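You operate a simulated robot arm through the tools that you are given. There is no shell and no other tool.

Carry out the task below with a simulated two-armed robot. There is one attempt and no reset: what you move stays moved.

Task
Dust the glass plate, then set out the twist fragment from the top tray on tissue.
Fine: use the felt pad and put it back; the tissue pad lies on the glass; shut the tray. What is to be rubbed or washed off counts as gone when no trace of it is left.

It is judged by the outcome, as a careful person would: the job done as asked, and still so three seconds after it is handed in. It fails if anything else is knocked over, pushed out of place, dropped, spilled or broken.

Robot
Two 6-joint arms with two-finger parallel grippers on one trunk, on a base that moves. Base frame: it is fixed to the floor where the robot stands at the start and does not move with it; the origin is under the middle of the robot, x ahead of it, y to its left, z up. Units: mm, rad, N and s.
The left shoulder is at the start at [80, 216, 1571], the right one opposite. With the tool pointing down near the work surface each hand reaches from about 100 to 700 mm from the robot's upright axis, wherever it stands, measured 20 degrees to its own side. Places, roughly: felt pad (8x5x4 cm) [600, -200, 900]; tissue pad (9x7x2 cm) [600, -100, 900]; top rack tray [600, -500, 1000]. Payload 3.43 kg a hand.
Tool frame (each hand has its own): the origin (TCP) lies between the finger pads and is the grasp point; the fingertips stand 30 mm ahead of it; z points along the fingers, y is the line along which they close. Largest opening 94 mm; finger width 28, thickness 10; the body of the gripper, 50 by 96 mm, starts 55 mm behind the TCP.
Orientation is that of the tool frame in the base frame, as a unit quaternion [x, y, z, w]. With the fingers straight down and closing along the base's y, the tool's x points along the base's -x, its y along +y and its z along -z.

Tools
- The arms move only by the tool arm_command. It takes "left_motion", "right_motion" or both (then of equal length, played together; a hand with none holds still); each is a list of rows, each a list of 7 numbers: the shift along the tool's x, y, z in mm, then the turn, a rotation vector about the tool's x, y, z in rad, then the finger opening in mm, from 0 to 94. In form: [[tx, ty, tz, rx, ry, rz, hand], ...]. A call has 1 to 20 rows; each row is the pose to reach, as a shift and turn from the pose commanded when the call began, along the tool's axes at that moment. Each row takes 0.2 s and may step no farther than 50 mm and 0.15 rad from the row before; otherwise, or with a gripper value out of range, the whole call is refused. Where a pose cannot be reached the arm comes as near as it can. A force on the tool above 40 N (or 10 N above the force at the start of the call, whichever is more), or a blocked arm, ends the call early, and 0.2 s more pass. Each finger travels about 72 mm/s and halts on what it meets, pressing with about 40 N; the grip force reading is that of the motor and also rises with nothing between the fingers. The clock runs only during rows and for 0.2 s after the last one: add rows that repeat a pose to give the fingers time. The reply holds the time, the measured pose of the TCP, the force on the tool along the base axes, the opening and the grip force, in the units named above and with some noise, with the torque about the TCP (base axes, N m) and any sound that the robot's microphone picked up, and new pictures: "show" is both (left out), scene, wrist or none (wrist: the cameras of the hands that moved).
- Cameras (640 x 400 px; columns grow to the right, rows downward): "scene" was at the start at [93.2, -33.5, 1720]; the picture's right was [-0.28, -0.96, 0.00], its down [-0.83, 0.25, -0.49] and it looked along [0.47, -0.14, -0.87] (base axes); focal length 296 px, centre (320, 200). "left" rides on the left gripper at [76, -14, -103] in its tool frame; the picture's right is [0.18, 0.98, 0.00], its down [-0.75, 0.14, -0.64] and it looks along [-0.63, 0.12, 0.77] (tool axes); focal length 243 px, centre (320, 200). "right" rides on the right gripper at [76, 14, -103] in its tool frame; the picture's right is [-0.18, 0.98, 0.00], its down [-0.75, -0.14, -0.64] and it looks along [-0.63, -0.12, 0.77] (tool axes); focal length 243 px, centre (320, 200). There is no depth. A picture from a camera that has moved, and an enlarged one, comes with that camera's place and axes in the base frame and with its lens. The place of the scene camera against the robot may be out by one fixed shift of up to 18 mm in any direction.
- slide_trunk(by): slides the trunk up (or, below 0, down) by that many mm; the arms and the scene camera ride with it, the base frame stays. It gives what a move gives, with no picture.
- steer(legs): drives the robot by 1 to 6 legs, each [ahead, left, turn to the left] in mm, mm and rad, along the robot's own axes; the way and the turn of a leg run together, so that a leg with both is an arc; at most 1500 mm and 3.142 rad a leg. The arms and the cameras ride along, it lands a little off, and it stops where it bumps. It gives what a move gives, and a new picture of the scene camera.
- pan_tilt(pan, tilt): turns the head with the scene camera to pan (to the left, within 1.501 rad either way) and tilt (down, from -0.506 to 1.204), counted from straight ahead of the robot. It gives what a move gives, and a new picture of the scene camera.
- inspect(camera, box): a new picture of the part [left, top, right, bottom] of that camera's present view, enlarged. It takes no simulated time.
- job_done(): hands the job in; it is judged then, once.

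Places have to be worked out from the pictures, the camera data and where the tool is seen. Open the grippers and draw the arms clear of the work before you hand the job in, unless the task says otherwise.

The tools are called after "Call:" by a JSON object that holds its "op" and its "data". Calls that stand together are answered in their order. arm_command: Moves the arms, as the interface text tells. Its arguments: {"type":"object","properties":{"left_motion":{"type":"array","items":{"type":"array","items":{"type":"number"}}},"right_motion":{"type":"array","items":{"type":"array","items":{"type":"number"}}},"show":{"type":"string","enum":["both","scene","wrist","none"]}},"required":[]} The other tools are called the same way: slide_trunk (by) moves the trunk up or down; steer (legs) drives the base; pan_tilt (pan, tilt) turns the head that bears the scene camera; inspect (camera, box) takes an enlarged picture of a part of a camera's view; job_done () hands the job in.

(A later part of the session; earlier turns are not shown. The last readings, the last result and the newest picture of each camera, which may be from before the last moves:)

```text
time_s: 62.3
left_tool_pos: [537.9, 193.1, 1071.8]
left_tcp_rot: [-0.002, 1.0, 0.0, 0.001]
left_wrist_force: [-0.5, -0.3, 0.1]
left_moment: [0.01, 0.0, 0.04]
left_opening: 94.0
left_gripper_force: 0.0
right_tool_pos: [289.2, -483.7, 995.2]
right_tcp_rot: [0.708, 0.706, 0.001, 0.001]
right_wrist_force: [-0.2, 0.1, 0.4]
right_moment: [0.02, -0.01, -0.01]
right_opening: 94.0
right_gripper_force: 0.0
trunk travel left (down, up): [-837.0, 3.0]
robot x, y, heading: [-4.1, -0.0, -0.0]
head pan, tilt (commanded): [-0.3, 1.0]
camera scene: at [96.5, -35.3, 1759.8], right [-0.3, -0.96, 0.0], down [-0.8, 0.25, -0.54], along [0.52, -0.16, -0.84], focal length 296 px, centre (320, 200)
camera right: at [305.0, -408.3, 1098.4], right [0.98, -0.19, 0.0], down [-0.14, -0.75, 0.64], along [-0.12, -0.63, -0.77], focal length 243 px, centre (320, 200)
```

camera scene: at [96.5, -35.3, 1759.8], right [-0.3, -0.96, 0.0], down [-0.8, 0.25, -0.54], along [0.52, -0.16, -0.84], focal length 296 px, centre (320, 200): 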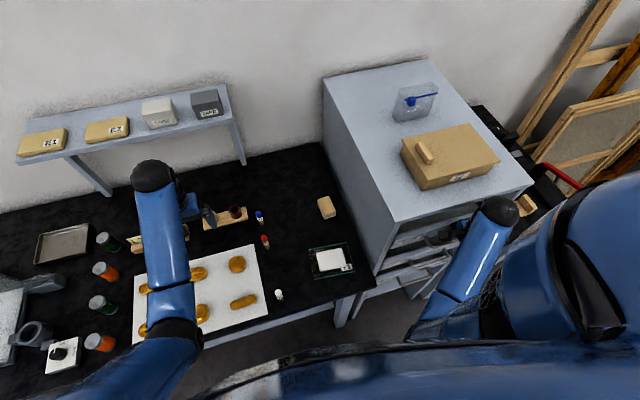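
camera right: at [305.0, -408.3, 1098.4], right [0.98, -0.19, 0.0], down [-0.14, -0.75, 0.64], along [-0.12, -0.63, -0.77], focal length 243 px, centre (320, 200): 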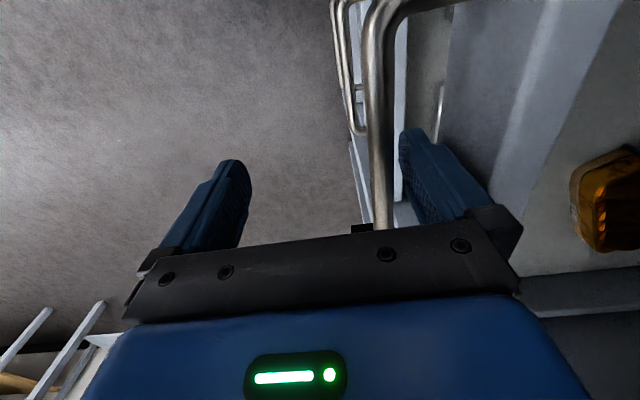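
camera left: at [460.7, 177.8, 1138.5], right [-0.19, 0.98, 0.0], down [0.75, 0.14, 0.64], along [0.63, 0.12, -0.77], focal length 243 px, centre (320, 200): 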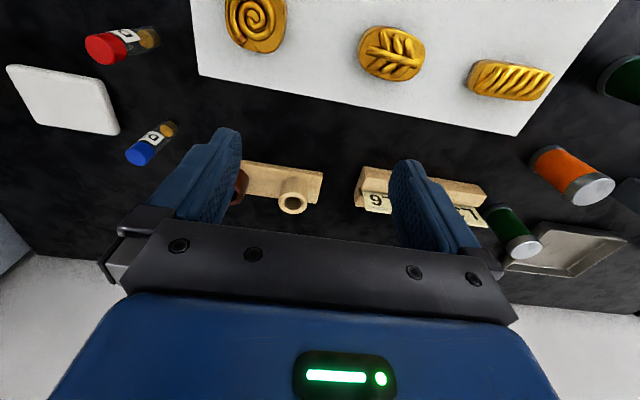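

The far finger sits behind the bar. I pull back toward the robot in small steps and watch the force.

Call:
{"op": "arm_command", "data": {"right_motion": [[0, -5, 0, 0, 0, 0, 94], [0, -10, 0, 0, 0, 0, 94], [0, -16, 0, 0, 0, 0, 94], [0, -24, 0, 0, 0, 0, 94], [0, -32, 0, 0, 0, 0, 94], [0, -40, 0, 0, 0, 0, 94]], "show": "wrist"}}

```text
time_s: 63.7
left_tool_pos: [538.2, 194.0, 1071.9]
left_tcp_rot: [-0.001, 1.0, 0.0, 0.0]
left_wrist_force: [0.4, 0.5, -0.1]
left_moment: [-0.01, 0.02, 0.01]
left_opening: 93.8
left_gripper_force: 0.1
right_tool_pos: [250.8, -485.7, 996.5]
right_tcp_rot: [0.708, 0.706, 0.001, 0.001]
right_wrist_force: [-0.3, 0.8, -0.2]
right_moment: [0.0, 0.01, -0.02]
right_opening: 94.1
right_gripper_force: 0.1
trunk travel left (down, up): [-837.0, 3.0]
robot x, y, heading: [-1.5, 0.8, -0.002]
head pan, tilt (commanded): [-0.3, 1.0]
camera right: at [264.9, -408.3, 1100.1], right [0.98, -0.19, 0.0], down [-0.14, -0.75, 0.64], along [-0.12, -0.63, -0.77], focal length 243 px, centre (320, 200)
```

right: 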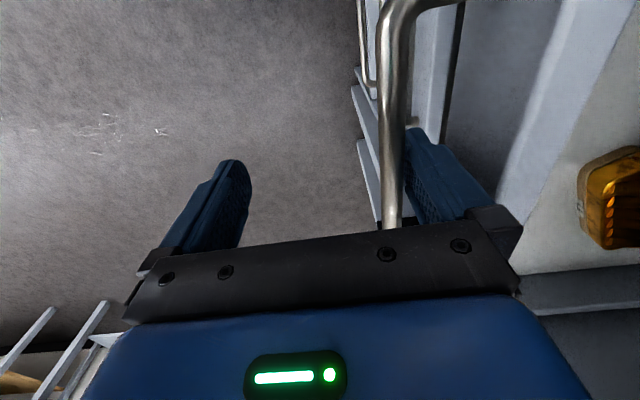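

The tray is sliding out with the handle against the finger and almost no resistance. I keep pulling gently.

Call:
{"op": "arm_command", "data": {"right_motion": [[0, -6, 0, 0, 0, 0, 94], [0, -14, 0, 0, 0, 0, 94], [0, -22, 0, 0, 0, 0, 94], [0, -30, 0, 0, 0, 0, 94], [0, -38, 0, 0, 0, 0, 94], [0, -46, 0, 0, 0, 0, 94], [0, -54, 0, 0, 0, 0, 94], [0, -62, 0, 0, 0, 0, 94], [0, -70, 0, 0, 0, 0, 94], [0, -76, 0, 0, 0, 0, 94], [0, -80, 0, 0, 0, 0, 94]], "show": "both"}}

```text
time_s: 66.1
left_tool_pos: [538.0, 193.9, 1071.9]
left_tcp_rot: [-0.001, 1.0, 0.0, 0.0]
left_wrist_force: [-0.2, 0.4, 0.4]
left_moment: [-0.03, 0.01, 0.0]
left_opening: 94.2
left_gripper_force: 0.1
right_tool_pos: [171.0, -485.4, 995.3]
right_tcp_rot: [0.708, 0.706, 0.001, 0.001]
right_wrist_force: [0.8, 0.0, 0.5]
right_moment: [-0.02, -0.03, 0.03]
right_opening: 94.0
right_gripper_force: 0.1
trunk travel left (down, up): [-837.0, 3.0]
robot x, y, heading: [1.5, 1.7, -0.003]
head pan, tilt (commanded): [-0.3, 1.0]
camera scene: at [96.6, -35.0, 1759.8], right [-0.3, -0.96, 0.0], down [-0.8, 0.25, -0.54], along [0.52, -0.16, -0.84], focal length 296 px, centre (320, 200)
camera right: at [185.3, -408.3, 1099.1], right [0.98, -0.19, 0.0], down [-0.14, -0.75, 0.64], along [-0.12, -0.63, -0.77], focal length 243 px, centre (320, 200)
```

scene: 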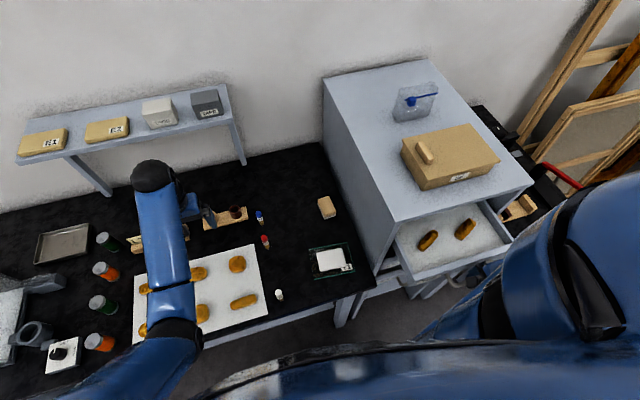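
right: 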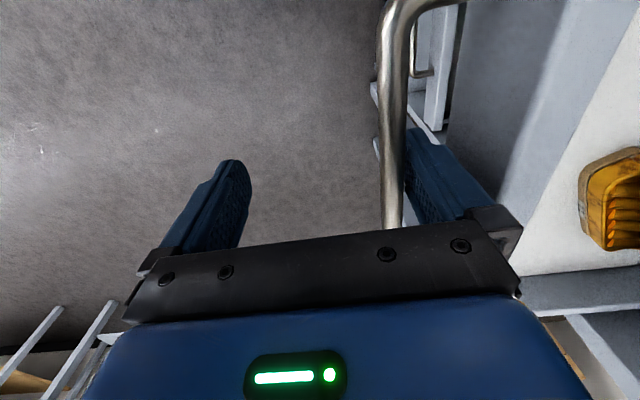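

Two fragments now show in the open tray. I enlarge the scene view to identify their patterns.

Call:
{"op": "inspect", "data": {"camera": "scene", "box": [380, 190, 530, 285]}}

Call:
{"op": "inspect", "data": {"camera": "right", "box": [520, 100, 640, 300]}}

```text
4.21 times, centred on (455, 238) of scene
camera zoom: at [96.6, -35.0, 1759.8], right [-0.3, -0.96, 0.0], down [-0.8, 0.25, -0.54], along [0.52, -0.16, -0.84], focal length 1246 px, centre (-248, 42)
```

zoom: 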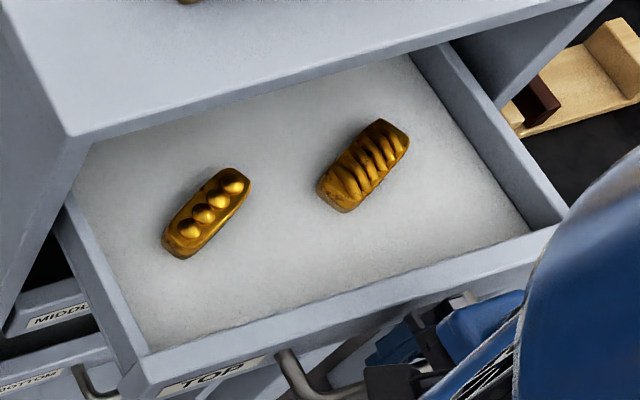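

```text
2.00 times, centred on (580, 200) of right
camera zoom: at [185.3, -408.3, 1099.1], right [0.98, -0.19, 0.0], down [-0.14, -0.75, 0.64], along [-0.12, -0.63, -0.77], focal length 485 px, centre (-200, 200)
```

zoom: 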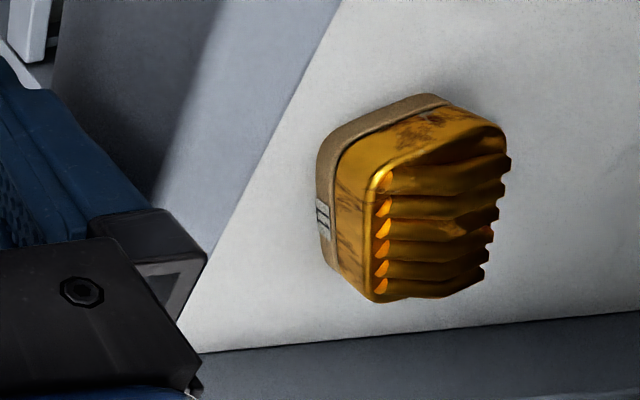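

The right-hand fragment with parallel slanted ridges is the twist; the other is beaded. I pull the tray about 65 mm further so the twist comes clear of the rack's top.

Call:
{"op": "arm_command", "data": {"right_motion": [[0, -6, 0, 0, 0, 0, 94], [0, -14, 0, 0, 0, 0, 94], [0, -22, 0, 0, 0, 0, 94], [0, -30, 0, 0, 0, 0, 94], [0, -38, 0, 0, 0, 0, 94], [0, -46, 0, 0, 0, 0, 94], [0, -54, 0, 0, 0, 0, 94], [0, -61, 0, 0, 0, 0, 94], [0, -66, 0, 0, 0, 0, 94]], "show": "both"}}

```text
time_s: 68.1
left_tool_pos: [537.3, 193.9, 1073.1]
left_tcp_rot: [-0.001, 1.0, 0.0, 0.0]
left_wrist_force: [0.0, 0.5, 0.9]
left_moment: [0.0, -0.03, -0.01]
left_opening: 94.0
left_gripper_force: 0.0
right_tool_pos: [105.2, -484.0, 994.6]
right_tcp_rot: [0.707, 0.707, 0.001, 0.001]
right_wrist_force: [0.3, 0.1, -0.2]
right_moment: [0.0, 0.07, -0.01]
right_opening: 94.0
right_gripper_force: 0.1
trunk travel left (down, up): [-837.0, 3.0]
robot x, y, heading: [-0.7, -3.3, 0.004]
head pan, tilt (commanded): [-0.3, 1.0]
camera scene: at [96.4, -35.0, 1759.8], right [-0.3, -0.96, 0.0], down [-0.8, 0.25, -0.54], along [0.52, -0.16, -0.84], focal length 296 px, centre (320, 200)
camera right: at [119.6, -408.1, 1098.8], right [0.98, -0.19, 0.0], down [-0.14, -0.75, 0.64], along [-0.12, -0.63, -0.77], focal length 243 px, centre (320, 200)
```

scene: 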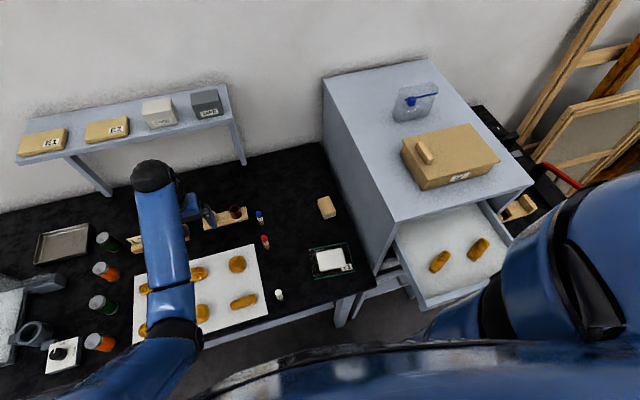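
right: 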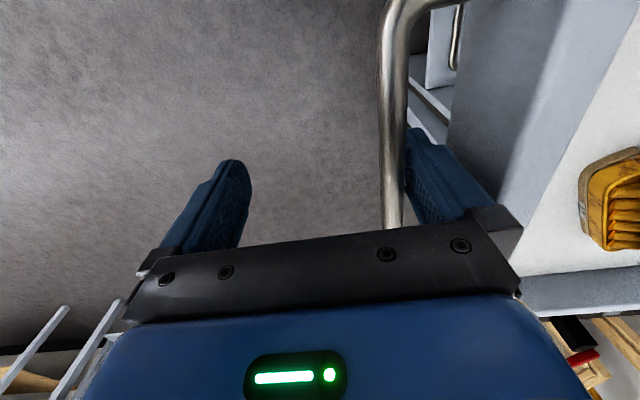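

The tray is out about 176 mm, putting the twist near (282, -533). The arm cannot rise much this close in, so I free the finger from the bar, slide along the bar away from the robot's axis where more height is available, and then rise.

Call:
{"op": "arm_command", "data": {"right_motion": [[0, 5, 0, 0, 0, 0, 94], [0, 10, 0, 0, 0, 0, 94], [-13, 10, 0, 0, 0, 0, 94], [-26, 10, 0, 0, 0, 0, 94], [-37, 10, 0, 0, 0, 0, 94], [-37, 10, 0, 0, 0, 0, 94]], "show": "wrist"}}

```text
time_s: 69.5
left_tool_pos: [538.0, 193.1, 1073.1]
left_tcp_rot: [-0.001, 1.0, 0.001, 0.0]
left_wrist_force: [0.7, -0.4, -0.6]
left_moment: [0.02, 0.0, 0.02]
left_opening: 94.1
left_gripper_force: 0.0
right_tool_pos: [114.7, -520.8, 995.8]
right_tcp_rot: [0.708, 0.706, 0.001, 0.001]
right_wrist_force: [-0.6, -0.6, 0.0]
right_moment: [-0.02, 0.01, 0.0]
right_opening: 94.2
right_gripper_force: 0.0
trunk travel left (down, up): [-837.0, 3.0]
robot x, y, heading: [1.6, -1.0, -0.002]
head pan, tilt (commanded): [-0.3, 1.0]
camera right: at [129.2, -444.7, 1099.2], right [0.98, -0.19, 0.0], down [-0.14, -0.75, 0.64], along [-0.12, -0.63, -0.77], focal length 243 px, centre (320, 200)
```

right: 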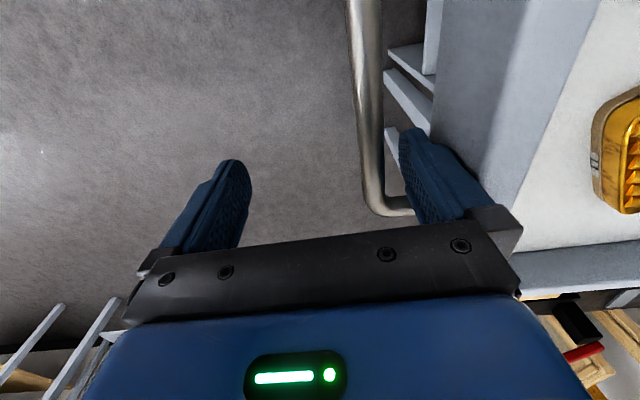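

The finger is free of the bar, with the far leg just beyond it. I raise straight up and check what height is reached.

Call:
{"op": "arm_command", "data": {"right_motion": [[0, 0, -10, 0, 0, 0, 94], [1, 0, -20, 0, 0, 0, 94], [1, 0, -30, 0, 0, 0, 94], [1, 0, -38, 0, 0, 0, 94], [1, 0, -44, 0, 0, 0, 94], [1, 0, -44, 0, 0, 0, 94]], "show": "wrist"}}

```text
time_s: 70.9
left_tool_pos: [539.0, 193.9, 1072.0]
left_tcp_rot: [-0.001, 1.0, 0.0, -0.001]
left_wrist_force: [1.0, 0.2, -0.1]
left_moment: [0.01, -0.04, 0.0]
left_opening: 93.7
left_gripper_force: 0.0
right_tool_pos: [114.4, -519.9, 1038.3]
right_tcp_rot: [0.708, 0.706, -0.001, 0.002]
right_wrist_force: [0.3, 0.2, 0.0]
right_moment: [-0.02, 0.0, -0.02]
right_opening: 93.9
right_gripper_force: 0.0
trunk travel left (down, up): [-837.0, 3.0]
robot x, y, heading: [-1.3, -1.4, -0.003]
head pan, tilt (commanded): [-0.3, 1.0]
camera right: at [129.2, -443.5, 1141.8], right [0.98, -0.19, 0.0], down [-0.14, -0.75, 0.65], along [-0.12, -0.63, -0.76], focal length 243 px, centre (320, 200)
```

right: 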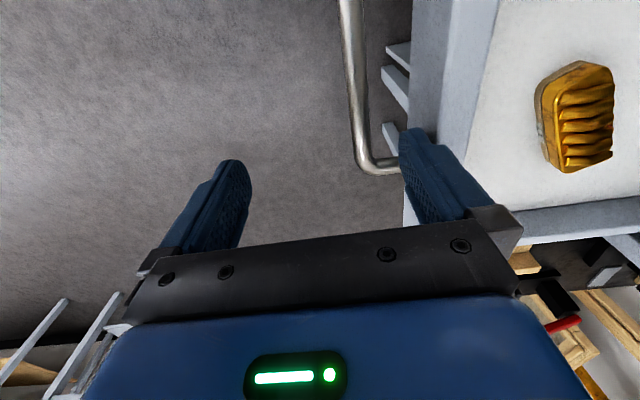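

Height 1038 reached with tips above the bar. I move further out to the right and higher, clear of the handle.

Call:
{"op": "arm_command", "data": {"right_motion": [[-18, -5, -5, 0, 0, 0, 94], [-36, -10, -12, 0, 0, 0, 94], [-54, -15, -22, 0, 0, 0, 94], [-70, -20, -32, 0, 0, 0, 94], [-70, -20, -32, 0, 0, 0, 94]], "show": "wrist"}}

```text
time_s: 72.1
left_tool_pos: [538.1, 193.4, 1071.5]
left_tcp_rot: [0.0, 1.0, 0.0, -0.001]
left_wrist_force: [0.2, -0.6, 0.4]
left_moment: [-0.01, -0.01, 0.0]
left_opening: 94.0
left_gripper_force: 0.1
right_tool_pos: [92.9, -595.0, 1046.5]
right_tcp_rot: [0.708, 0.706, 0.0, 0.001]
right_wrist_force: [0.2, -0.8, -0.4]
right_moment: [0.01, 0.0, 0.03]
right_opening: 94.1
right_gripper_force: 0.0
right hand out of reach, approached as far as the arm can: row 1, 2, 3, 4, 5
trunk travel left (down, up): [-837.0, 3.0]
robot x, y, heading: [-0.1, 2.2, 0.001]
head pan, tilt (commanded): [-0.3, 1.0]
camera right: at [108.2, -518.4, 1148.9], right [0.98, -0.19, 0.0], down [-0.14, -0.75, 0.64], along [-0.12, -0.63, -0.77], focal length 243 px, centre (320, 200)
```

right: 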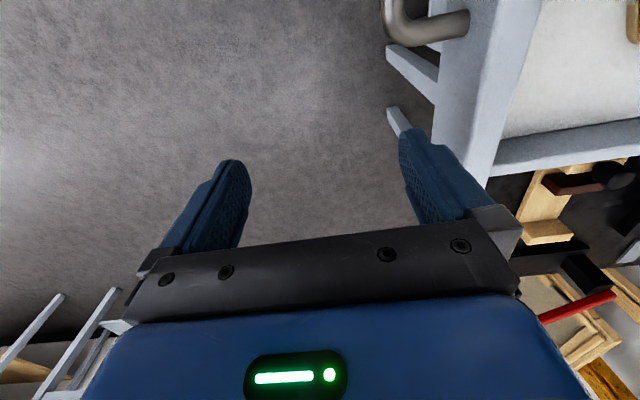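

The hand is clear of the handle. I drive the base back 150 mm to give the arm more room for lifting and carrying.

Call:
{"op": "steer", "data": {"legs": [[-150, 0, 0]]}}

```text
time_s: 73.4
left_tool_pos: [392.7, 193.7, 1070.6]
left_tcp_rot: [-0.001, 1.0, -0.001, -0.001]
left_wrist_force: [-0.5, 0.9, -0.4]
left_moment: [-0.02, 0.06, 0.0]
left_opening: 93.9
left_gripper_force: 0.1
right_tool_pos: [-51.2, -594.9, 1045.2]
right_tcp_rot: [0.708, 0.706, -0.001, 0.0]
right_wrist_force: [0.4, 0.7, -0.6]
right_moment: [-0.02, 0.02, -0.03]
right_opening: 94.1
right_gripper_force: 0.0
trunk travel left (down, up): [-837.0, 3.0]
robot x, y, heading: [-149.1, 1.0, 0.002]
head pan, tilt (commanded): [-0.3, 1.0]
camera scene: at [-46.7, -35.1, 1759.4], right [-0.3, -0.96, 0.0], down [-0.81, 0.25, -0.54], along [0.51, -0.16, -0.84], focal length 296 px, centre (320, 200)
```

scene: 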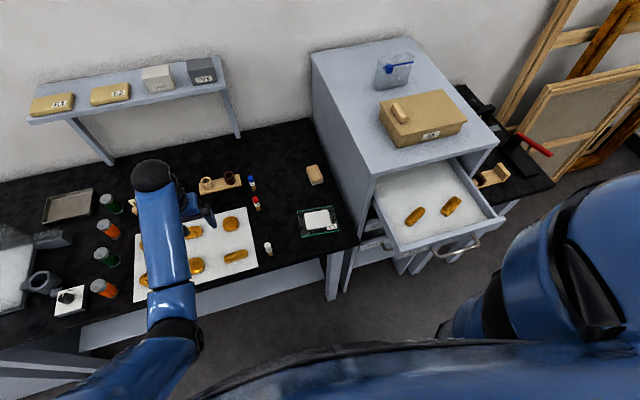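

The tray interior is clearly visible with the twist on the right. I bring the right hand up and over the tray, turning toward the twist's axis, to view it from the wrist camera.

Call:
{"op": "arm_command", "data": {"right_motion": [[5, 20, -15, 0, 0, -0.08, 94], [15, 50, -35, 0, 0, -0.16, 94], [30, 85, -45, 0, 0, -0.24, 94], [45, 120, -45, 0, 0, -0.32, 94], [60, 160, -45, 0, 0, -0.4, 94], [80, 200, -45, 0, 0, -0.48, 94], [100, 245, -45, 0, 0, -0.56, 94], [121, 285, -45, 0, 0, -0.65, 94], [121, 289, -45, 0, 0, -0.65, 94]], "show": "both"}}

```text
time_s: 75.4
left_tool_pos: [389.8, 192.8, 1071.7]
left_tcp_rot: [-0.001, 1.0, 0.0, 0.0]
left_wrist_force: [-0.7, 0.7, -0.6]
left_moment: [-0.01, 0.01, -0.03]
left_opening: 94.1
left_gripper_force: 0.1
right_tool_pos: [246.9, -480.0, 1053.6]
right_tcp_rot: [0.444, 0.896, -0.001, 0.002]
right_wrist_force: [-0.1, -1.0, -0.1]
right_moment: [0.02, -0.02, -0.03]
right_opening: 93.9
right_gripper_force: 0.0
right hand out of reach, approached as far as the arm can: row 1, 2, 3, 4, 5, 6, 7, 8, 9
trunk travel left (down, up): [-837.0, 3.0]
robot x, y, heading: [-148.1, -1.6, -0.0]
head pan, tilt (commanded): [-0.3, 1.0]
camera scene: at [-51.4, -35.0, 1759.8], right [-0.29, -0.96, 0.0], down [-0.8, 0.25, -0.54], along [0.52, -0.16, -0.84], focal length 296 px, centre (320, 200)
camera right: at [210.7, -409.9, 1157.3], right [0.89, 0.45, 0.0], down [0.34, -0.68, 0.65], along [0.29, -0.58, -0.76], focal length 243 px, centre (320, 200)
```

scene: 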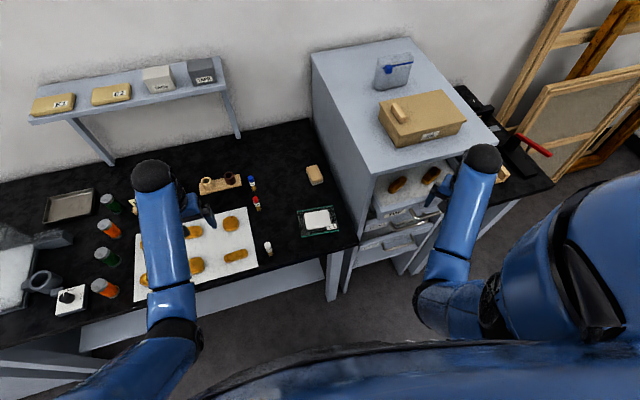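
right: 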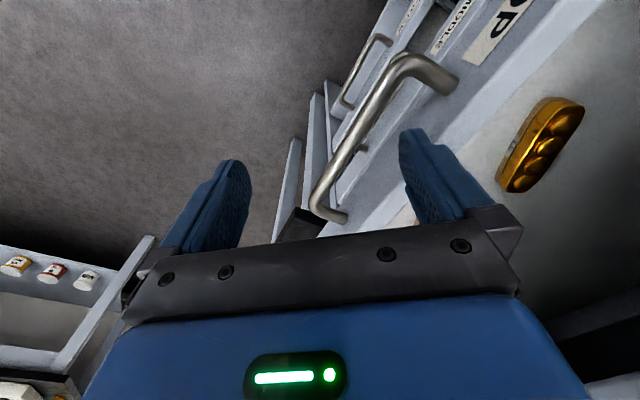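

The hand could not rise as ordered and instead nudged the tray back in to about 53 mm open; the fragments are still inside. I note that the tool-down height limit grows with distance from the shoulder, so I back the hand off the panel first.

Call:
{"op": "arm_command", "data": {"right_motion": [[18, -24, 0, 0, 0, 0, 94], [36, -48, 0, 0, 0, 0, 94], [54, -72, 0, 0, 0, 0, 94]], "show": "both"}}

```text
time_s: 76.2
left_tool_pos: [389.0, 193.3, 1072.7]
left_tcp_rot: [-0.001, 1.0, 0.0, 0.001]
left_wrist_force: [-0.2, -0.2, 0.2]
left_moment: [0.01, -0.01, -0.02]
left_opening: 93.9
left_gripper_force: 0.1
right_tool_pos: [153.4, -482.5, 1042.2]
right_tcp_rot: [0.445, 0.896, 0.001, 0.003]
right_wrist_force: [0.2, 0.3, 0.2]
right_moment: [-0.03, -0.02, 0.03]
right_opening: 93.9
right_gripper_force: 0.0
right hand out of reach, approached as far as the arm can: row 1, 2, 3
trunk travel left (down, up): [-837.0, 3.0]
robot x, y, heading: [-149.3, 1.9, 0.001]
head pan, tilt (commanded): [-0.3, 1.0]
camera scene: at [-53.3, -34.9, 1759.9], right [-0.3, -0.96, 0.0], down [-0.8, 0.25, -0.54], along [0.52, -0.16, -0.84], focal length 296 px, centre (320, 200)
camera right: at [118.6, -412.6, 1144.6], right [0.89, 0.45, 0.0], down [0.34, -0.68, 0.65], along [0.29, -0.58, -0.76], focal length 243 px, centre (320, 200)
```

scene: 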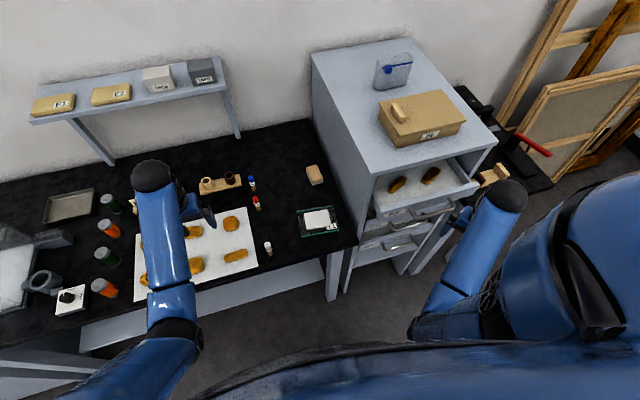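
right: 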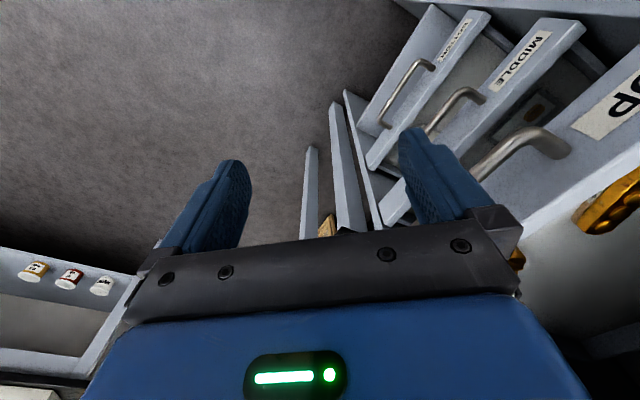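

The tool-down height limit depends on how far out the hand is, so I drive the base back another 130 mm before re-hooking the tray.

Call:
{"op": "steer", "data": {"legs": [[-130, 0, 0]]}}

```text
time_s: 77.5
left_tool_pos: [264.4, 191.4, 1069.7]
left_tcp_rot: [-0.001, 1.0, 0.001, -0.002]
left_wrist_force: [0.3, -0.9, -1.2]
left_moment: [0.0, 0.02, -0.01]
left_opening: 94.1
left_gripper_force: 0.2
right_tool_pos: [28.7, -482.0, 1040.7]
right_tcp_rot: [0.445, 0.895, -0.002, 0.0]
right_wrist_force: [0.1, 0.2, -0.3]
right_moment: [0.0, 0.03, 0.02]
right_opening: 93.8
right_gripper_force: 0.0
trunk travel left (down, up): [-837.0, 3.0]
robot x, y, heading: [-277.4, 2.1, 0.001]
head pan, tilt (commanded): [-0.3, 1.0]
camera scene: at [-174.8, -35.1, 1759.3], right [-0.3, -0.96, 0.0], down [-0.81, 0.25, -0.54], along [0.51, -0.16, -0.84], focal length 296 px, centre (320, 200)
```

scene: 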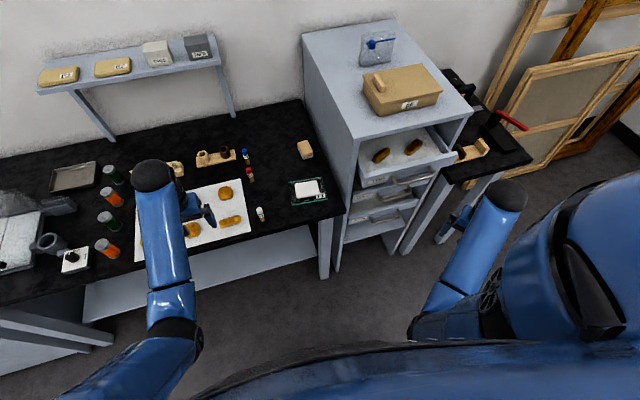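

I enlarge the scene view of the tray to check the fragments and the handle's present position.

Call:
{"op": "inspect", "data": {"camera": "scene", "box": [330, 100, 480, 200]}}

```text
4.00 times, centred on (405, 150) of scene
camera zoom: at [-174.8, -35.1, 1759.3], right [-0.3, -0.96, 0.0], down [-0.81, 0.25, -0.54], along [0.51, -0.16, -0.84], focal length 1183 px, centre (-20, 400)
```

zoom: 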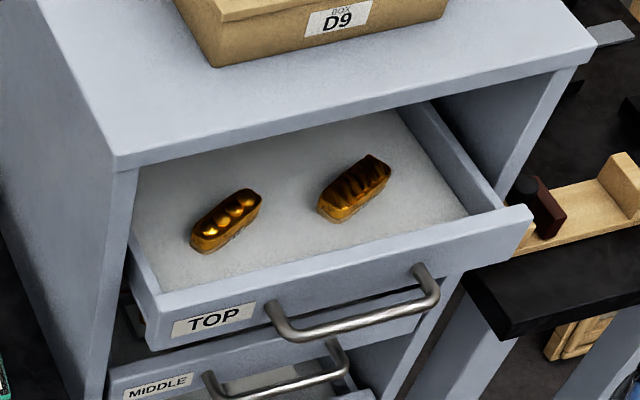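

The twist and beads are undisturbed in the tray. I turn the hand back to face the bar and advance a bit, checking how height commands are interpreted after the reach limit.

Call:
{"op": "arm_command", "data": {"right_motion": [[-7, 9.5, 8, 0, 0, 0.13, 94], [-14, 19, 16, 0, 0, 0.26, 94], [-22, 29, 24, 0, 0, 0.39, 94], [-29, 38, 32, 0, 0, 0.52, 94], [-36, 48, 40, 0, 0, 0.65, 94], [-36, 48, 40, 0, 0, 0.65, 94]], "show": "wrist"}}

```text
time_s: 78.9
left_tool_pos: [260.7, 193.1, 1072.7]
left_tcp_rot: [-0.002, 1.0, 0.0, 0.001]
left_wrist_force: [0.2, 0.1, -0.1]
left_moment: [0.0, 0.01, 0.02]
left_opening: 93.9
left_gripper_force: 0.1
right_tool_pos: [85.8, -481.7, 1001.1]
right_tcp_rot: [0.708, 0.706, 0.0, 0.002]
right_wrist_force: [-0.4, 0.2, -0.5]
right_moment: [0.01, 0.01, -0.02]
right_opening: 94.1
right_gripper_force: 0.1
trunk travel left (down, up): [-837.0, 3.0]
robot x, y, heading: [-275.8, -1.3, 0.0]
head pan, tilt (commanded): [-0.3, 1.0]
camera right: at [101.1, -405.2, 1103.8], right [0.98, -0.19, 0.0], down [-0.14, -0.75, 0.64], along [-0.12, -0.63, -0.76], focal length 243 px, centre (320, 200)
```

right: 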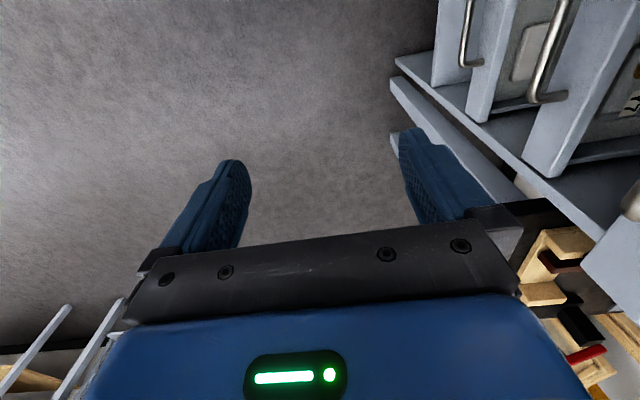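

Good: shifts count from the pose actually reached. I rise while advancing toward the bar for a close look at it.

Call:
{"op": "arm_command", "data": {"right_motion": [[0, 30, -15, 0, 0, 0, 94], [0, 60, -30, 0, 0, 0, 94], [0, 90, -45, 0, 0, 0, 94], [0, 112, -57, 0, 0, 0, 94], [0, 112, -57, 0, 0, 0, 94]], "show": "wrist"}}

```text
time_s: 80.1
left_tool_pos: [261.6, 192.6, 1073.1]
left_tcp_rot: [-0.001, 1.0, -0.001, 0.001]
left_wrist_force: [-0.2, -0.1, 0.5]
left_moment: [0.02, 0.0, -0.01]
left_opening: 94.0
left_gripper_force: 0.0
right_tool_pos: [198.0, -481.2, 1058.1]
right_tcp_rot: [0.708, 0.707, 0.0, 0.002]
right_wrist_force: [0.8, -0.1, -0.9]
right_moment: [0.0, 0.01, 0.01]
right_opening: 93.9
right_gripper_force: 0.1
trunk travel left (down, up): [-837.0, 3.0]
robot x, y, heading: [-277.0, 0.6, 0.003]
head pan, tilt (commanded): [-0.3, 1.0]
camera right: at [212.9, -404.5, 1162.4], right [0.98, -0.19, 0.0], down [-0.14, -0.75, 0.64], along [-0.12, -0.63, -0.76], focal length 243 px, centre (320, 200)
```

right: 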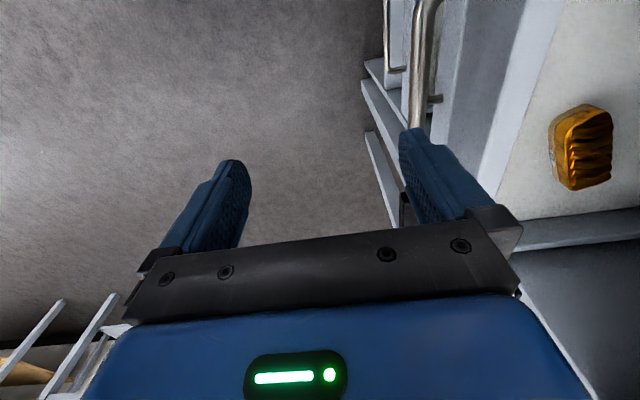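

The bar is at x≈267 and the panel at about 306. I advance 40 mm at this height and then lower the far finger behind the bar.

Call:
{"op": "arm_command", "data": {"right_motion": [[0, 20, 0, 0, 0, 0, 94], [0, 40, 0, 0, 0, 0, 94], [0, 40, 15, 0, 0, 0, 94], [0, 40, 30, 0, 0, 0, 94], [0, 40, 45, 0, 0, 0, 94], [0, 40, 56, 0, 0, 0, 94], [0, 40, 56, 0, 0, 0, 94]], "show": "wrist"}}

```text
time_s: 81.7
left_tool_pos: [260.8, 194.5, 1072.0]
left_tcp_rot: [-0.001, 1.0, 0.0, 0.0]
left_wrist_force: [-0.2, -0.6, 0.3]
left_moment: [0.01, 0.02, 0.01]
left_opening: 94.2
left_gripper_force: 0.1
right_tool_pos: [237.9, -482.0, 1002.6]
right_tcp_rot: [0.708, 0.706, 0.0, 0.003]
right_wrist_force: [-0.3, -1.0, 0.6]
right_moment: [0.0, 0.02, 0.02]
right_opening: 93.8
right_gripper_force: 0.1
trunk travel left (down, up): [-837.0, 3.0]
robot x, y, heading: [-279.8, -0.2, 0.001]
head pan, tilt (commanded): [-0.3, 1.0]
camera right: at [251.4, -405.3, 1105.0], right [0.98, -0.18, 0.0], down [-0.14, -0.75, 0.64], along [-0.12, -0.63, -0.76], focal length 243 px, centre (320, 200)
```

right: 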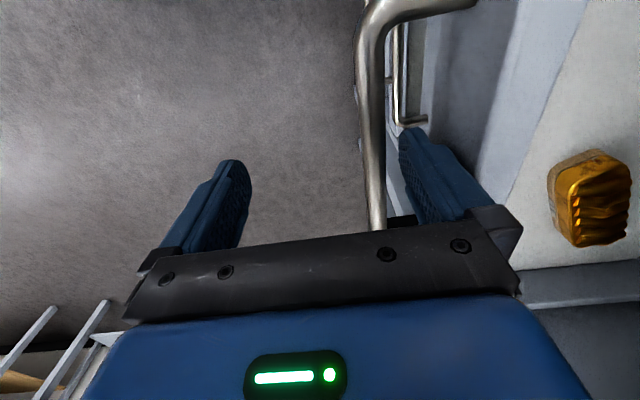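

The finger is behind the bar again. I pull the tray out smoothly by about 135 mm.

Call:
{"op": "arm_command", "data": {"right_motion": [[0, -6, 0, 0, 0, 0, 94], [0, -12, 0, 0, 0, 0, 94], [0, -18, 0, 0, 0, 0, 94], [0, -26, 0, 0, 0, 0, 94], [0, -34, 0, 0, 0, 0, 94], [0, -42, 0, 0, 0, 0, 94], [0, -50, 0, 0, 0, 0, 94], [0, -58, 0, 0, 0, 0, 94], [0, -66, 0, 0, 0, 0, 94], [0, -74, 0, 0, 0, 0, 94], [0, -82, 0, 0, 0, 0, 94], [0, -90, 0, 0, 0, 0, 94], [0, -98, 0, 0, 0, 0, 94], [0, -106, 0, 0, 0, 0, 94], [0, -114, 0, 0, 0, 0, 94], [0, -122, 0, 0, 0, 0, 94], [0, -130, 0, 0, 0, 0, 94], [0, -137, 0, 0, 0, 0, 94], [0, -142, 0, 0, 0, 0, 94]], "show": "both"}}

```text
time_s: 85.7
left_tool_pos: [260.3, 192.8, 1072.6]
left_tcp_rot: [-0.001, 1.0, 0.0, 0.0]
left_wrist_force: [0.0, -0.9, 0.1]
left_moment: [0.01, -0.01, 0.04]
left_opening: 93.9
left_gripper_force: 0.1
right_tool_pos: [95.7, -482.0, 1003.1]
right_tcp_rot: [0.707, 0.707, 0.0, 0.003]
right_wrist_force: [1.5, 1.0, 0.4]
right_moment: [0.03, 0.0, -0.02]
right_opening: 93.6
right_gripper_force: 0.1
trunk travel left (down, up): [-837.0, 3.0]
robot x, y, heading: [-276.4, -3.0, -0.001]
head pan, tilt (commanded): [-0.3, 1.0]
camera scene: at [-181.3, -35.2, 1759.7], right [-0.3, -0.96, 0.0], down [-0.8, 0.25, -0.54], along [0.52, -0.16, -0.84], focal length 296 px, centre (320, 200)
camera right: at [109.6, -405.6, 1105.8], right [0.98, -0.18, 0.0], down [-0.14, -0.75, 0.64], along [-0.12, -0.63, -0.76], focal length 243 px, centre (320, 200)
```

scene: 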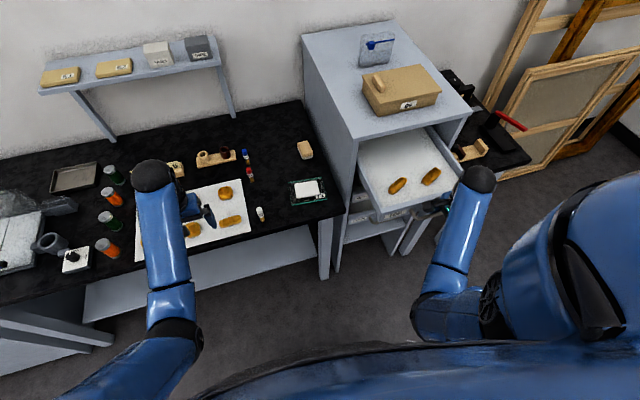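
right: 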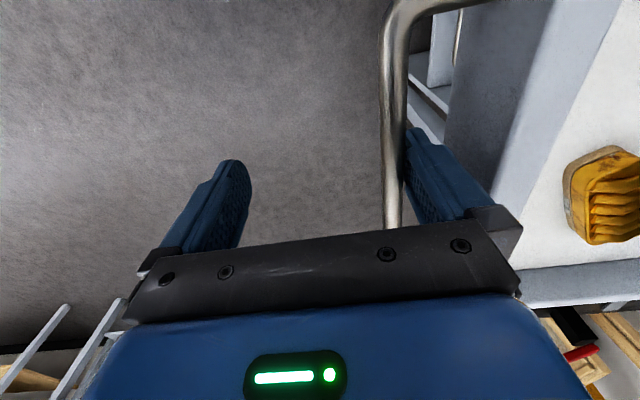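

The tray is open about 185 mm with both fragments in place. I ease the finger off the bar and raise it clear.

Call:
{"op": "arm_command", "data": {"right_motion": [[0, 6, 0, 0, 0, 0, 94], [0, 11, 0, 0, 0, 0, 94], [0, 11, -12, 0, 0, 0, 94], [0, 11, -24, 0, 0, 0, 94], [0, 11, -35, 0, 0, 0, 94], [0, 11, -43, 0, 0, 0, 94], [0, 11, -43, 0, 0, 0, 94]], "show": "wrist"}}

```text
time_s: 87.3
left_tool_pos: [260.7, 193.1, 1071.0]
left_tcp_rot: [-0.001, 1.0, 0.0, 0.001]
left_wrist_force: [0.5, 0.9, 1.0]
left_moment: [-0.01, 0.0, -0.03]
left_opening: 94.2
left_gripper_force: 0.0
right_tool_pos: [105.6, -481.7, 1046.5]
right_tcp_rot: [0.708, 0.707, 0.0, 0.002]
right_wrist_force: [-0.1, -0.7, 0.8]
right_moment: [0.01, -0.02, -0.01]
right_opening: 93.9
right_gripper_force: 0.0
trunk travel left (down, up): [-837.0, 3.0]
robot x, y, heading: [-278.1, -1.6, -0.002]
head pan, tilt (commanded): [-0.3, 1.0]
camera right: at [120.2, -405.4, 1149.1], right [0.98, -0.18, 0.0], down [-0.14, -0.75, 0.64], along [-0.12, -0.63, -0.76], focal length 243 px, centre (320, 200)
```

right: 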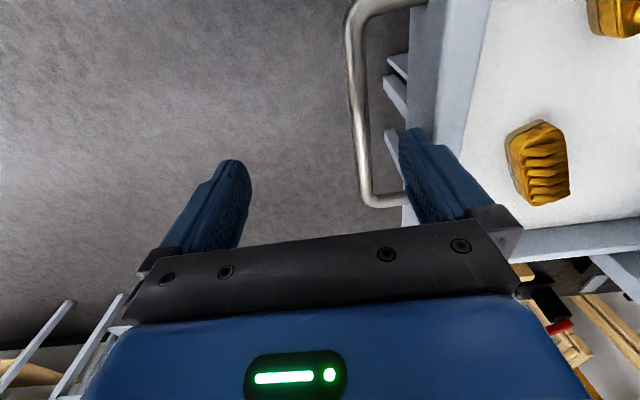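

The finger is above the bar. I drive the base back 75 mm so the arm can go higher over the tray panel.

Call:
{"op": "steer", "data": {"legs": [[-75, 0, 0]]}}

```text
time_s: 88.4
left_tool_pos: [197.7, 193.6, 1067.5]
left_tcp_rot: [0.0, 1.0, 0.0, -0.004]
left_wrist_force: [1.1, 0.0, -1.1]
left_moment: [0.01, 0.05, -0.06]
left_opening: 94.1
left_gripper_force: 0.0
right_tool_pos: [43.1, -481.7, 1042.2]
right_tcp_rot: [0.707, 0.707, -0.004, -0.002]
right_wrist_force: [-0.1, 0.3, -0.4]
right_moment: [0.0, 0.07, -0.01]
right_opening: 94.4
right_gripper_force: 0.0
trunk travel left (down, up): [-837.0, 3.0]
robot x, y, heading: [-352.0, 2.1, -0.002]
head pan, tilt (commanded): [-0.3, 1.0]
camera scene: at [-238.0, -35.2, 1758.5], right [-0.29, -0.96, 0.0], down [-0.81, 0.25, -0.53], along [0.51, -0.16, -0.85], focal length 296 px, centre (320, 200)
```

scene: 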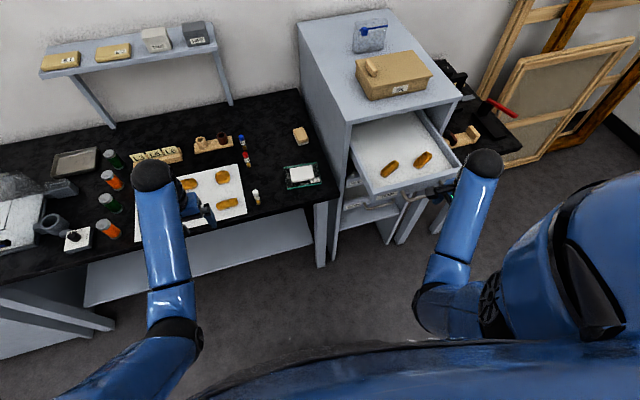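

I rise and move outward first, checking that the tips are above the panel before crossing it.

Call:
{"op": "arm_command", "data": {"right_motion": [[-30, 5, -8, 0, 0, 0, 94], [-60, 10, -20, 0, 0, 0, 94], [-78, 20, -35, 0, 0, 0, 94], [-78, 40, -45, 0, 0, 0, 94], [-78, 40, -45, 0, 0, 0, 94]], "show": "wrist"}}

```text
time_s: 89.6
left_tool_pos: [188.0, 194.2, 1072.5]
left_tcp_rot: [0.0, 1.0, 0.0, 0.001]
left_wrist_force: [0.0, -0.1, 0.2]
left_moment: [-0.01, 0.03, 0.0]
left_opening: 94.0
left_gripper_force: 0.0
right_tool_pos: [72.8, -561.2, 1089.2]
right_tcp_rot: [0.707, 0.707, -0.001, 0.004]
right_wrist_force: [-0.3, -0.2, 0.4]
right_moment: [-0.02, 0.02, 0.01]
right_opening: 93.9
right_gripper_force: 0.1
trunk travel left (down, up): [-837.0, 3.0]
robot x, y, heading: [-347.7, 0.6, 0.003]
head pan, tilt (commanded): [-0.3, 1.0]
camera right: at [88.2, -484.2, 1192.0], right [0.98, -0.18, 0.0], down [-0.14, -0.75, 0.64], along [-0.12, -0.63, -0.76], focal length 243 px, centre (320, 200)
```

right: 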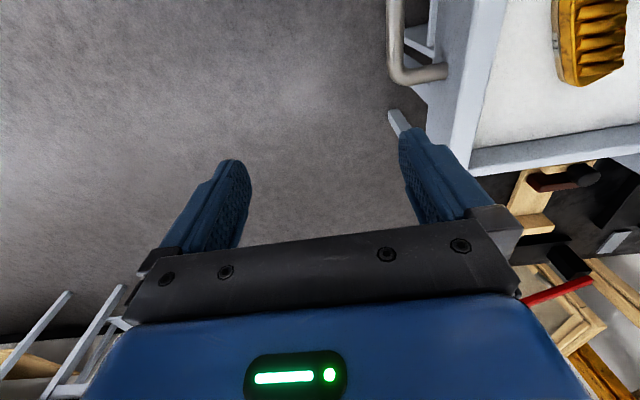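

Height 1089 is reached, with tips well above the panel. I cross over the tray and turn to look at the twist.

Call:
{"op": "arm_command", "data": {"right_motion": [[0, 35, -3, 0, 0, -0.1, 94], [5, 70, -5, 0, 0, -0.2, 94], [20, 105, -5, 0, 0, -0.3, 94], [45, 135, -5, 0, 0, -0.42, 94], [70, 152, -5, 0, 0, -0.54, 94], [87, 152, -5, 0, 0, -0.65, 94], [87, 152, -5, 0, 0, -0.65, 94]], "show": "both"}}

```text
time_s: 91.2
left_tool_pos: [186.7, 193.3, 1072.9]
left_tcp_rot: [-0.001, 1.0, -0.001, 0.001]
left_wrist_force: [-0.4, -0.1, -1.5]
left_moment: [-0.04, -0.01, 0.01]
left_opening: 94.2
left_gripper_force: 0.1
right_tool_pos: [225.6, -472.8, 1097.5]
right_tcp_rot: [0.444, 0.896, -0.002, 0.002]
right_wrist_force: [-0.5, 0.0, -0.4]
right_moment: [-0.04, -0.01, -0.01]
right_opening: 93.9
right_gripper_force: 0.1
trunk travel left (down, up): [-837.0, 3.0]
robot x, y, heading: [-352.6, 2.0, -0.003]
head pan, tilt (commanded): [-0.3, 1.0]
camera scene: at [-254.5, -35.5, 1759.8], right [-0.29, -0.96, 0.0], down [-0.8, 0.25, -0.54], along [0.52, -0.16, -0.84], focal length 296 px, centre (320, 200)
camera right: at [190.5, -402.9, 1199.0], right [0.89, 0.45, 0.0], down [0.34, -0.68, 0.65], along [0.29, -0.58, -0.76], focal length 243 px, centre (320, 200)
```

scene: 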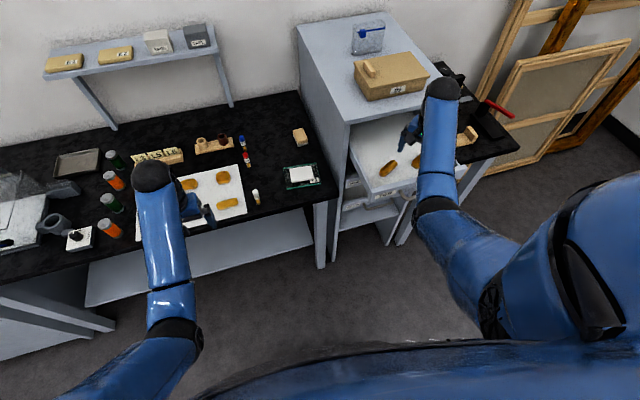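
right: 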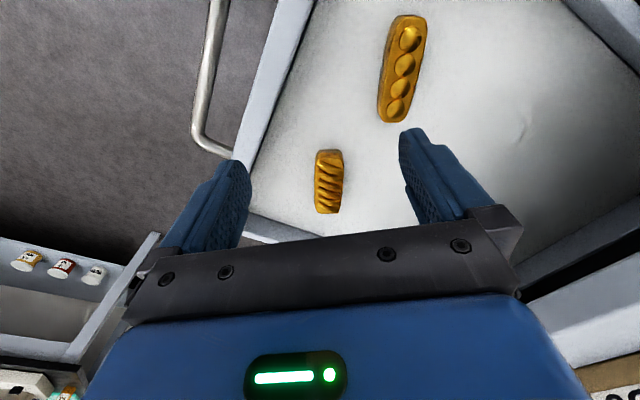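

The twist is in clear view, its long axis nearly aligned with the hand. I enlarge it to measure.

Call:
{"op": "inspect", "data": {"camera": "right", "box": [270, 120, 390, 240]}}

Call:
{"op": "inspect", "data": {"camera": "scene", "box": [330, 110, 480, 220]}}

```text
3.33 times, centred on (330, 180) of right
camera zoom: at [190.5, -402.9, 1199.0], right [0.89, 0.45, 0.0], down [0.34, -0.68, 0.65], along [0.29, -0.58, -0.76], focal length 809 px, centre (287, 267)
```

zoom: 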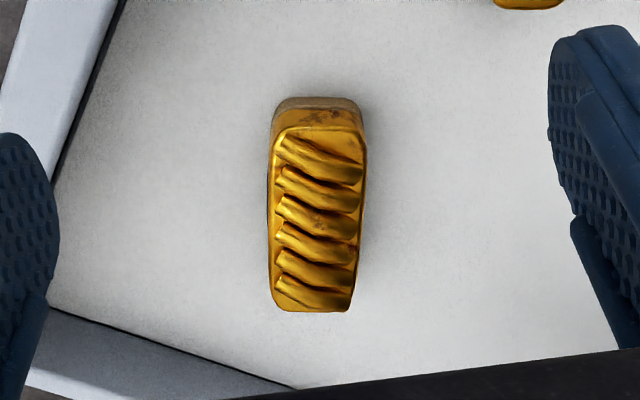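

```text
3.64 times, centred on (405, 165) of scene
camera zoom: at [-254.5, -35.5, 1759.8], right [-0.29, -0.96, 0.0], down [-0.8, 0.25, -0.54], along [0.52, -0.16, -0.84], focal length 1076 px, centre (11, 327)
```

zoom: 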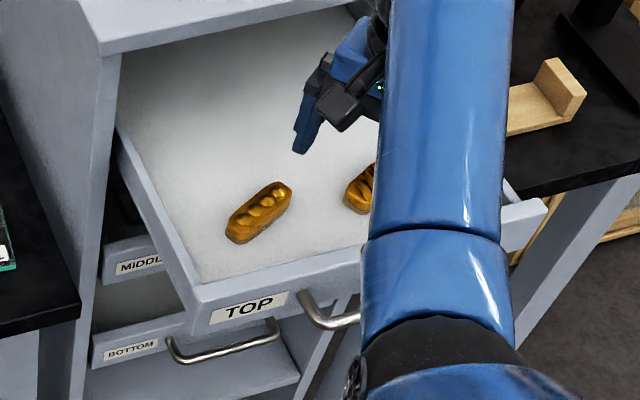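

The twist is about 29 × 69 mm, centred near (265, -531), with its long axis at about -64°. I move over it, turn 0.2 rad more to square up, and stop with the tips just above it.

Call:
{"op": "arm_command", "data": {"right_motion": [[-24, -1, 10, 0, 0, 0.07, 80], [-48, -2.5, 22, 0, 0, 0.14, 72], [-70.6, -3.7, 34, 0, 0, 0.2, 70], [-70.6, -3.7, 45, 0, 0, 0.2, 70], [-70.6, -3.7, 45, 0, 0, 0.2, 70]], "show": "wrist"}}

Call:
{"op": "inspect", "data": {"camera": "right", "box": [230, 90, 430, 230]}}

```text
time_s: 92.4
left_tool_pos: [188.2, 193.7, 1072.8]
left_tcp_rot: [-0.002, 1.0, 0.0, 0.0]
left_wrist_force: [-0.1, -0.5, -0.6]
left_moment: [-0.01, -0.01, -0.01]
left_opening: 94.2
left_gripper_force: 0.0
right_tool_pos: [265.3, -530.5, 1052.2]
right_tcp_rot: [0.531, 0.847, -0.001, 0.002]
right_wrist_force: [-0.7, 0.2, 0.4]
right_moment: [-0.02, 0.0, 0.0]
right_opening: 70.1
right_gripper_force: 0.0
trunk travel left (down, up): [-837.0, 3.0]
robot x, y, heading: [-354.1, 0.2, -0.0]
head pan, tilt (commanded): [-0.3, 1.0]
camera right: at [244.9, -456.0, 1154.6], right [0.97, 0.26, 0.0], down [0.2, -0.74, 0.65], along [0.17, -0.62, -0.76], focal length 243 px, centre (320, 200)
```

right: 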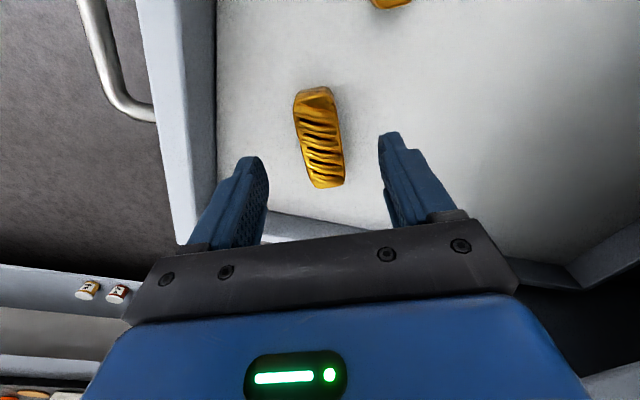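

```text
2.86 times, centred on (330, 160) of right
camera zoom: at [244.9, -456.0, 1154.6], right [0.97, 0.26, 0.0], down [0.2, -0.74, 0.65], along [0.17, -0.62, -0.76], focal length 693 px, centre (291, 314)
```

zoom: 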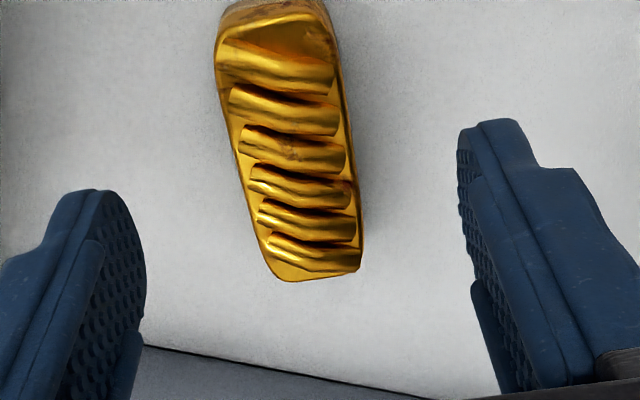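

The hand is square to the twist and centred within a few mm. I descend beside it in steps, watching for floor contact.

Call:
{"op": "arm_command", "data": {"right_motion": [[-2, 0, 10, 0, 0, 0, 70], [-4, 0, 20, 0, 0, 0, 70], [-4, 0, 27, 0, 0, 0, 70], [-4, 0, 31, 0, 0, 0, 70], [-4, 0, 31, 0, 0, 0, 70]], "show": "wrist"}}

```text
time_s: 93.6
left_tool_pos: [188.6, 193.2, 1071.5]
left_tcp_rot: [-0.001, 1.0, 0.0, 0.001]
left_wrist_force: [0.0, 0.0, 0.1]
left_moment: [-0.03, -0.01, -0.02]
left_opening: 94.2
left_gripper_force: 0.0
right_tool_pos: [268.1, -535.7, 1021.6]
right_tcp_rot: [0.531, 0.847, -0.001, 0.002]
right_wrist_force: [0.8, 0.5, -0.1]
right_moment: [0.02, 0.0, 0.02]
right_opening: 70.0
right_gripper_force: 0.0
trunk travel left (down, up): [-837.0, 3.0]
robot x, y, heading: [-348.6, 1.4, -0.0]
head pan, tilt (commanded): [-0.3, 1.0]
camera right: at [246.8, -459.0, 1124.2], right [0.97, 0.26, 0.0], down [0.2, -0.74, 0.65], along [0.17, -0.62, -0.76], focal length 243 px, centre (320, 200)
```

right: 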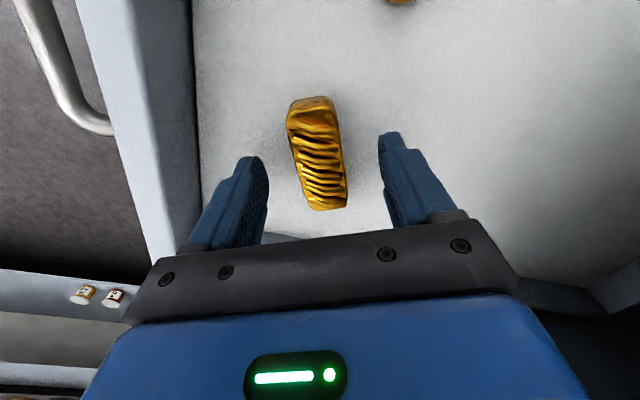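

No contact at z 1021.6. I go down 4 mm more and read the force.

Call:
{"op": "arm_command", "data": {"right_motion": [[0, 0, 2, 0, 0, 0, 70], [0, 0, 4, 0, 0, 0, 70], [0, 0, 4, 0, 0, 0, 70]], "show": "none"}}

```text
time_s: 94.4
left_tool_pos: [187.5, 193.1, 1074.1]
left_tcp_rot: [-0.001, 1.0, 0.001, 0.001]
left_wrist_force: [0.3, 0.1, 0.0]
left_moment: [-0.01, -0.05, -0.02]
left_opening: 94.2
left_gripper_force: 0.1
right_tool_pos: [266.7, -534.2, 1018.4]
right_tcp_rot: [0.531, 0.847, 0.0, 0.003]
right_wrist_force: [-0.8, -0.2, 0.0]
right_moment: [-0.02, 0.0, 0.02]
right_opening: 70.2
right_gripper_force: 0.0
trunk travel left (down, up): [-837.0, 3.0]
robot x, y, heading: [-352.4, -3.0, 0.001]
head pan, tilt (commanded): [-0.3, 1.0]
```

Call:
{"op": "arm_command", "data": {"right_motion": [[0, 0, 2, 0, 0, 0, 70], [0, 0, 4, 0, 0, 0, 70], [0, 0, 4, 0, 0, 0, 70]], "show": "wrist"}}

```text
time_s: 95.2
left_tool_pos: [187.0, 193.2, 1072.5]
left_tcp_rot: [-0.001, 1.0, 0.0, 0.001]
left_wrist_force: [0.2, 0.0, -1.4]
left_moment: [0.03, 0.01, 0.03]
left_opening: 94.0
left_gripper_force: 0.1
right_tool_pos: [265.1, -532.1, 1013.9]
right_tcp_rot: [0.531, 0.847, -0.002, 0.003]
right_wrist_force: [0.0, 0.5, 0.2]
right_moment: [-0.04, -0.02, 0.01]
right_opening: 70.3
right_gripper_force: 0.1
right hand out of reach, approached as far as the arm can: row 1
trunk travel left (down, up): [-837.0, 3.0]
robot x, y, heading: [-351.8, 0.4, 0.0]
head pan, tilt (commanded): [-0.3, 1.0]
camera right: at [245.0, -458.0, 1117.5], right [0.97, 0.26, 0.0], down [0.2, -0.74, 0.65], along [0.17, -0.62, -0.76], focal length 243 px, centre (320, 200)
```

right: 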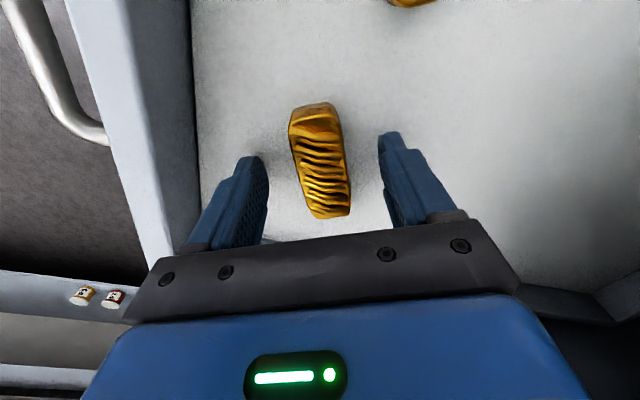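

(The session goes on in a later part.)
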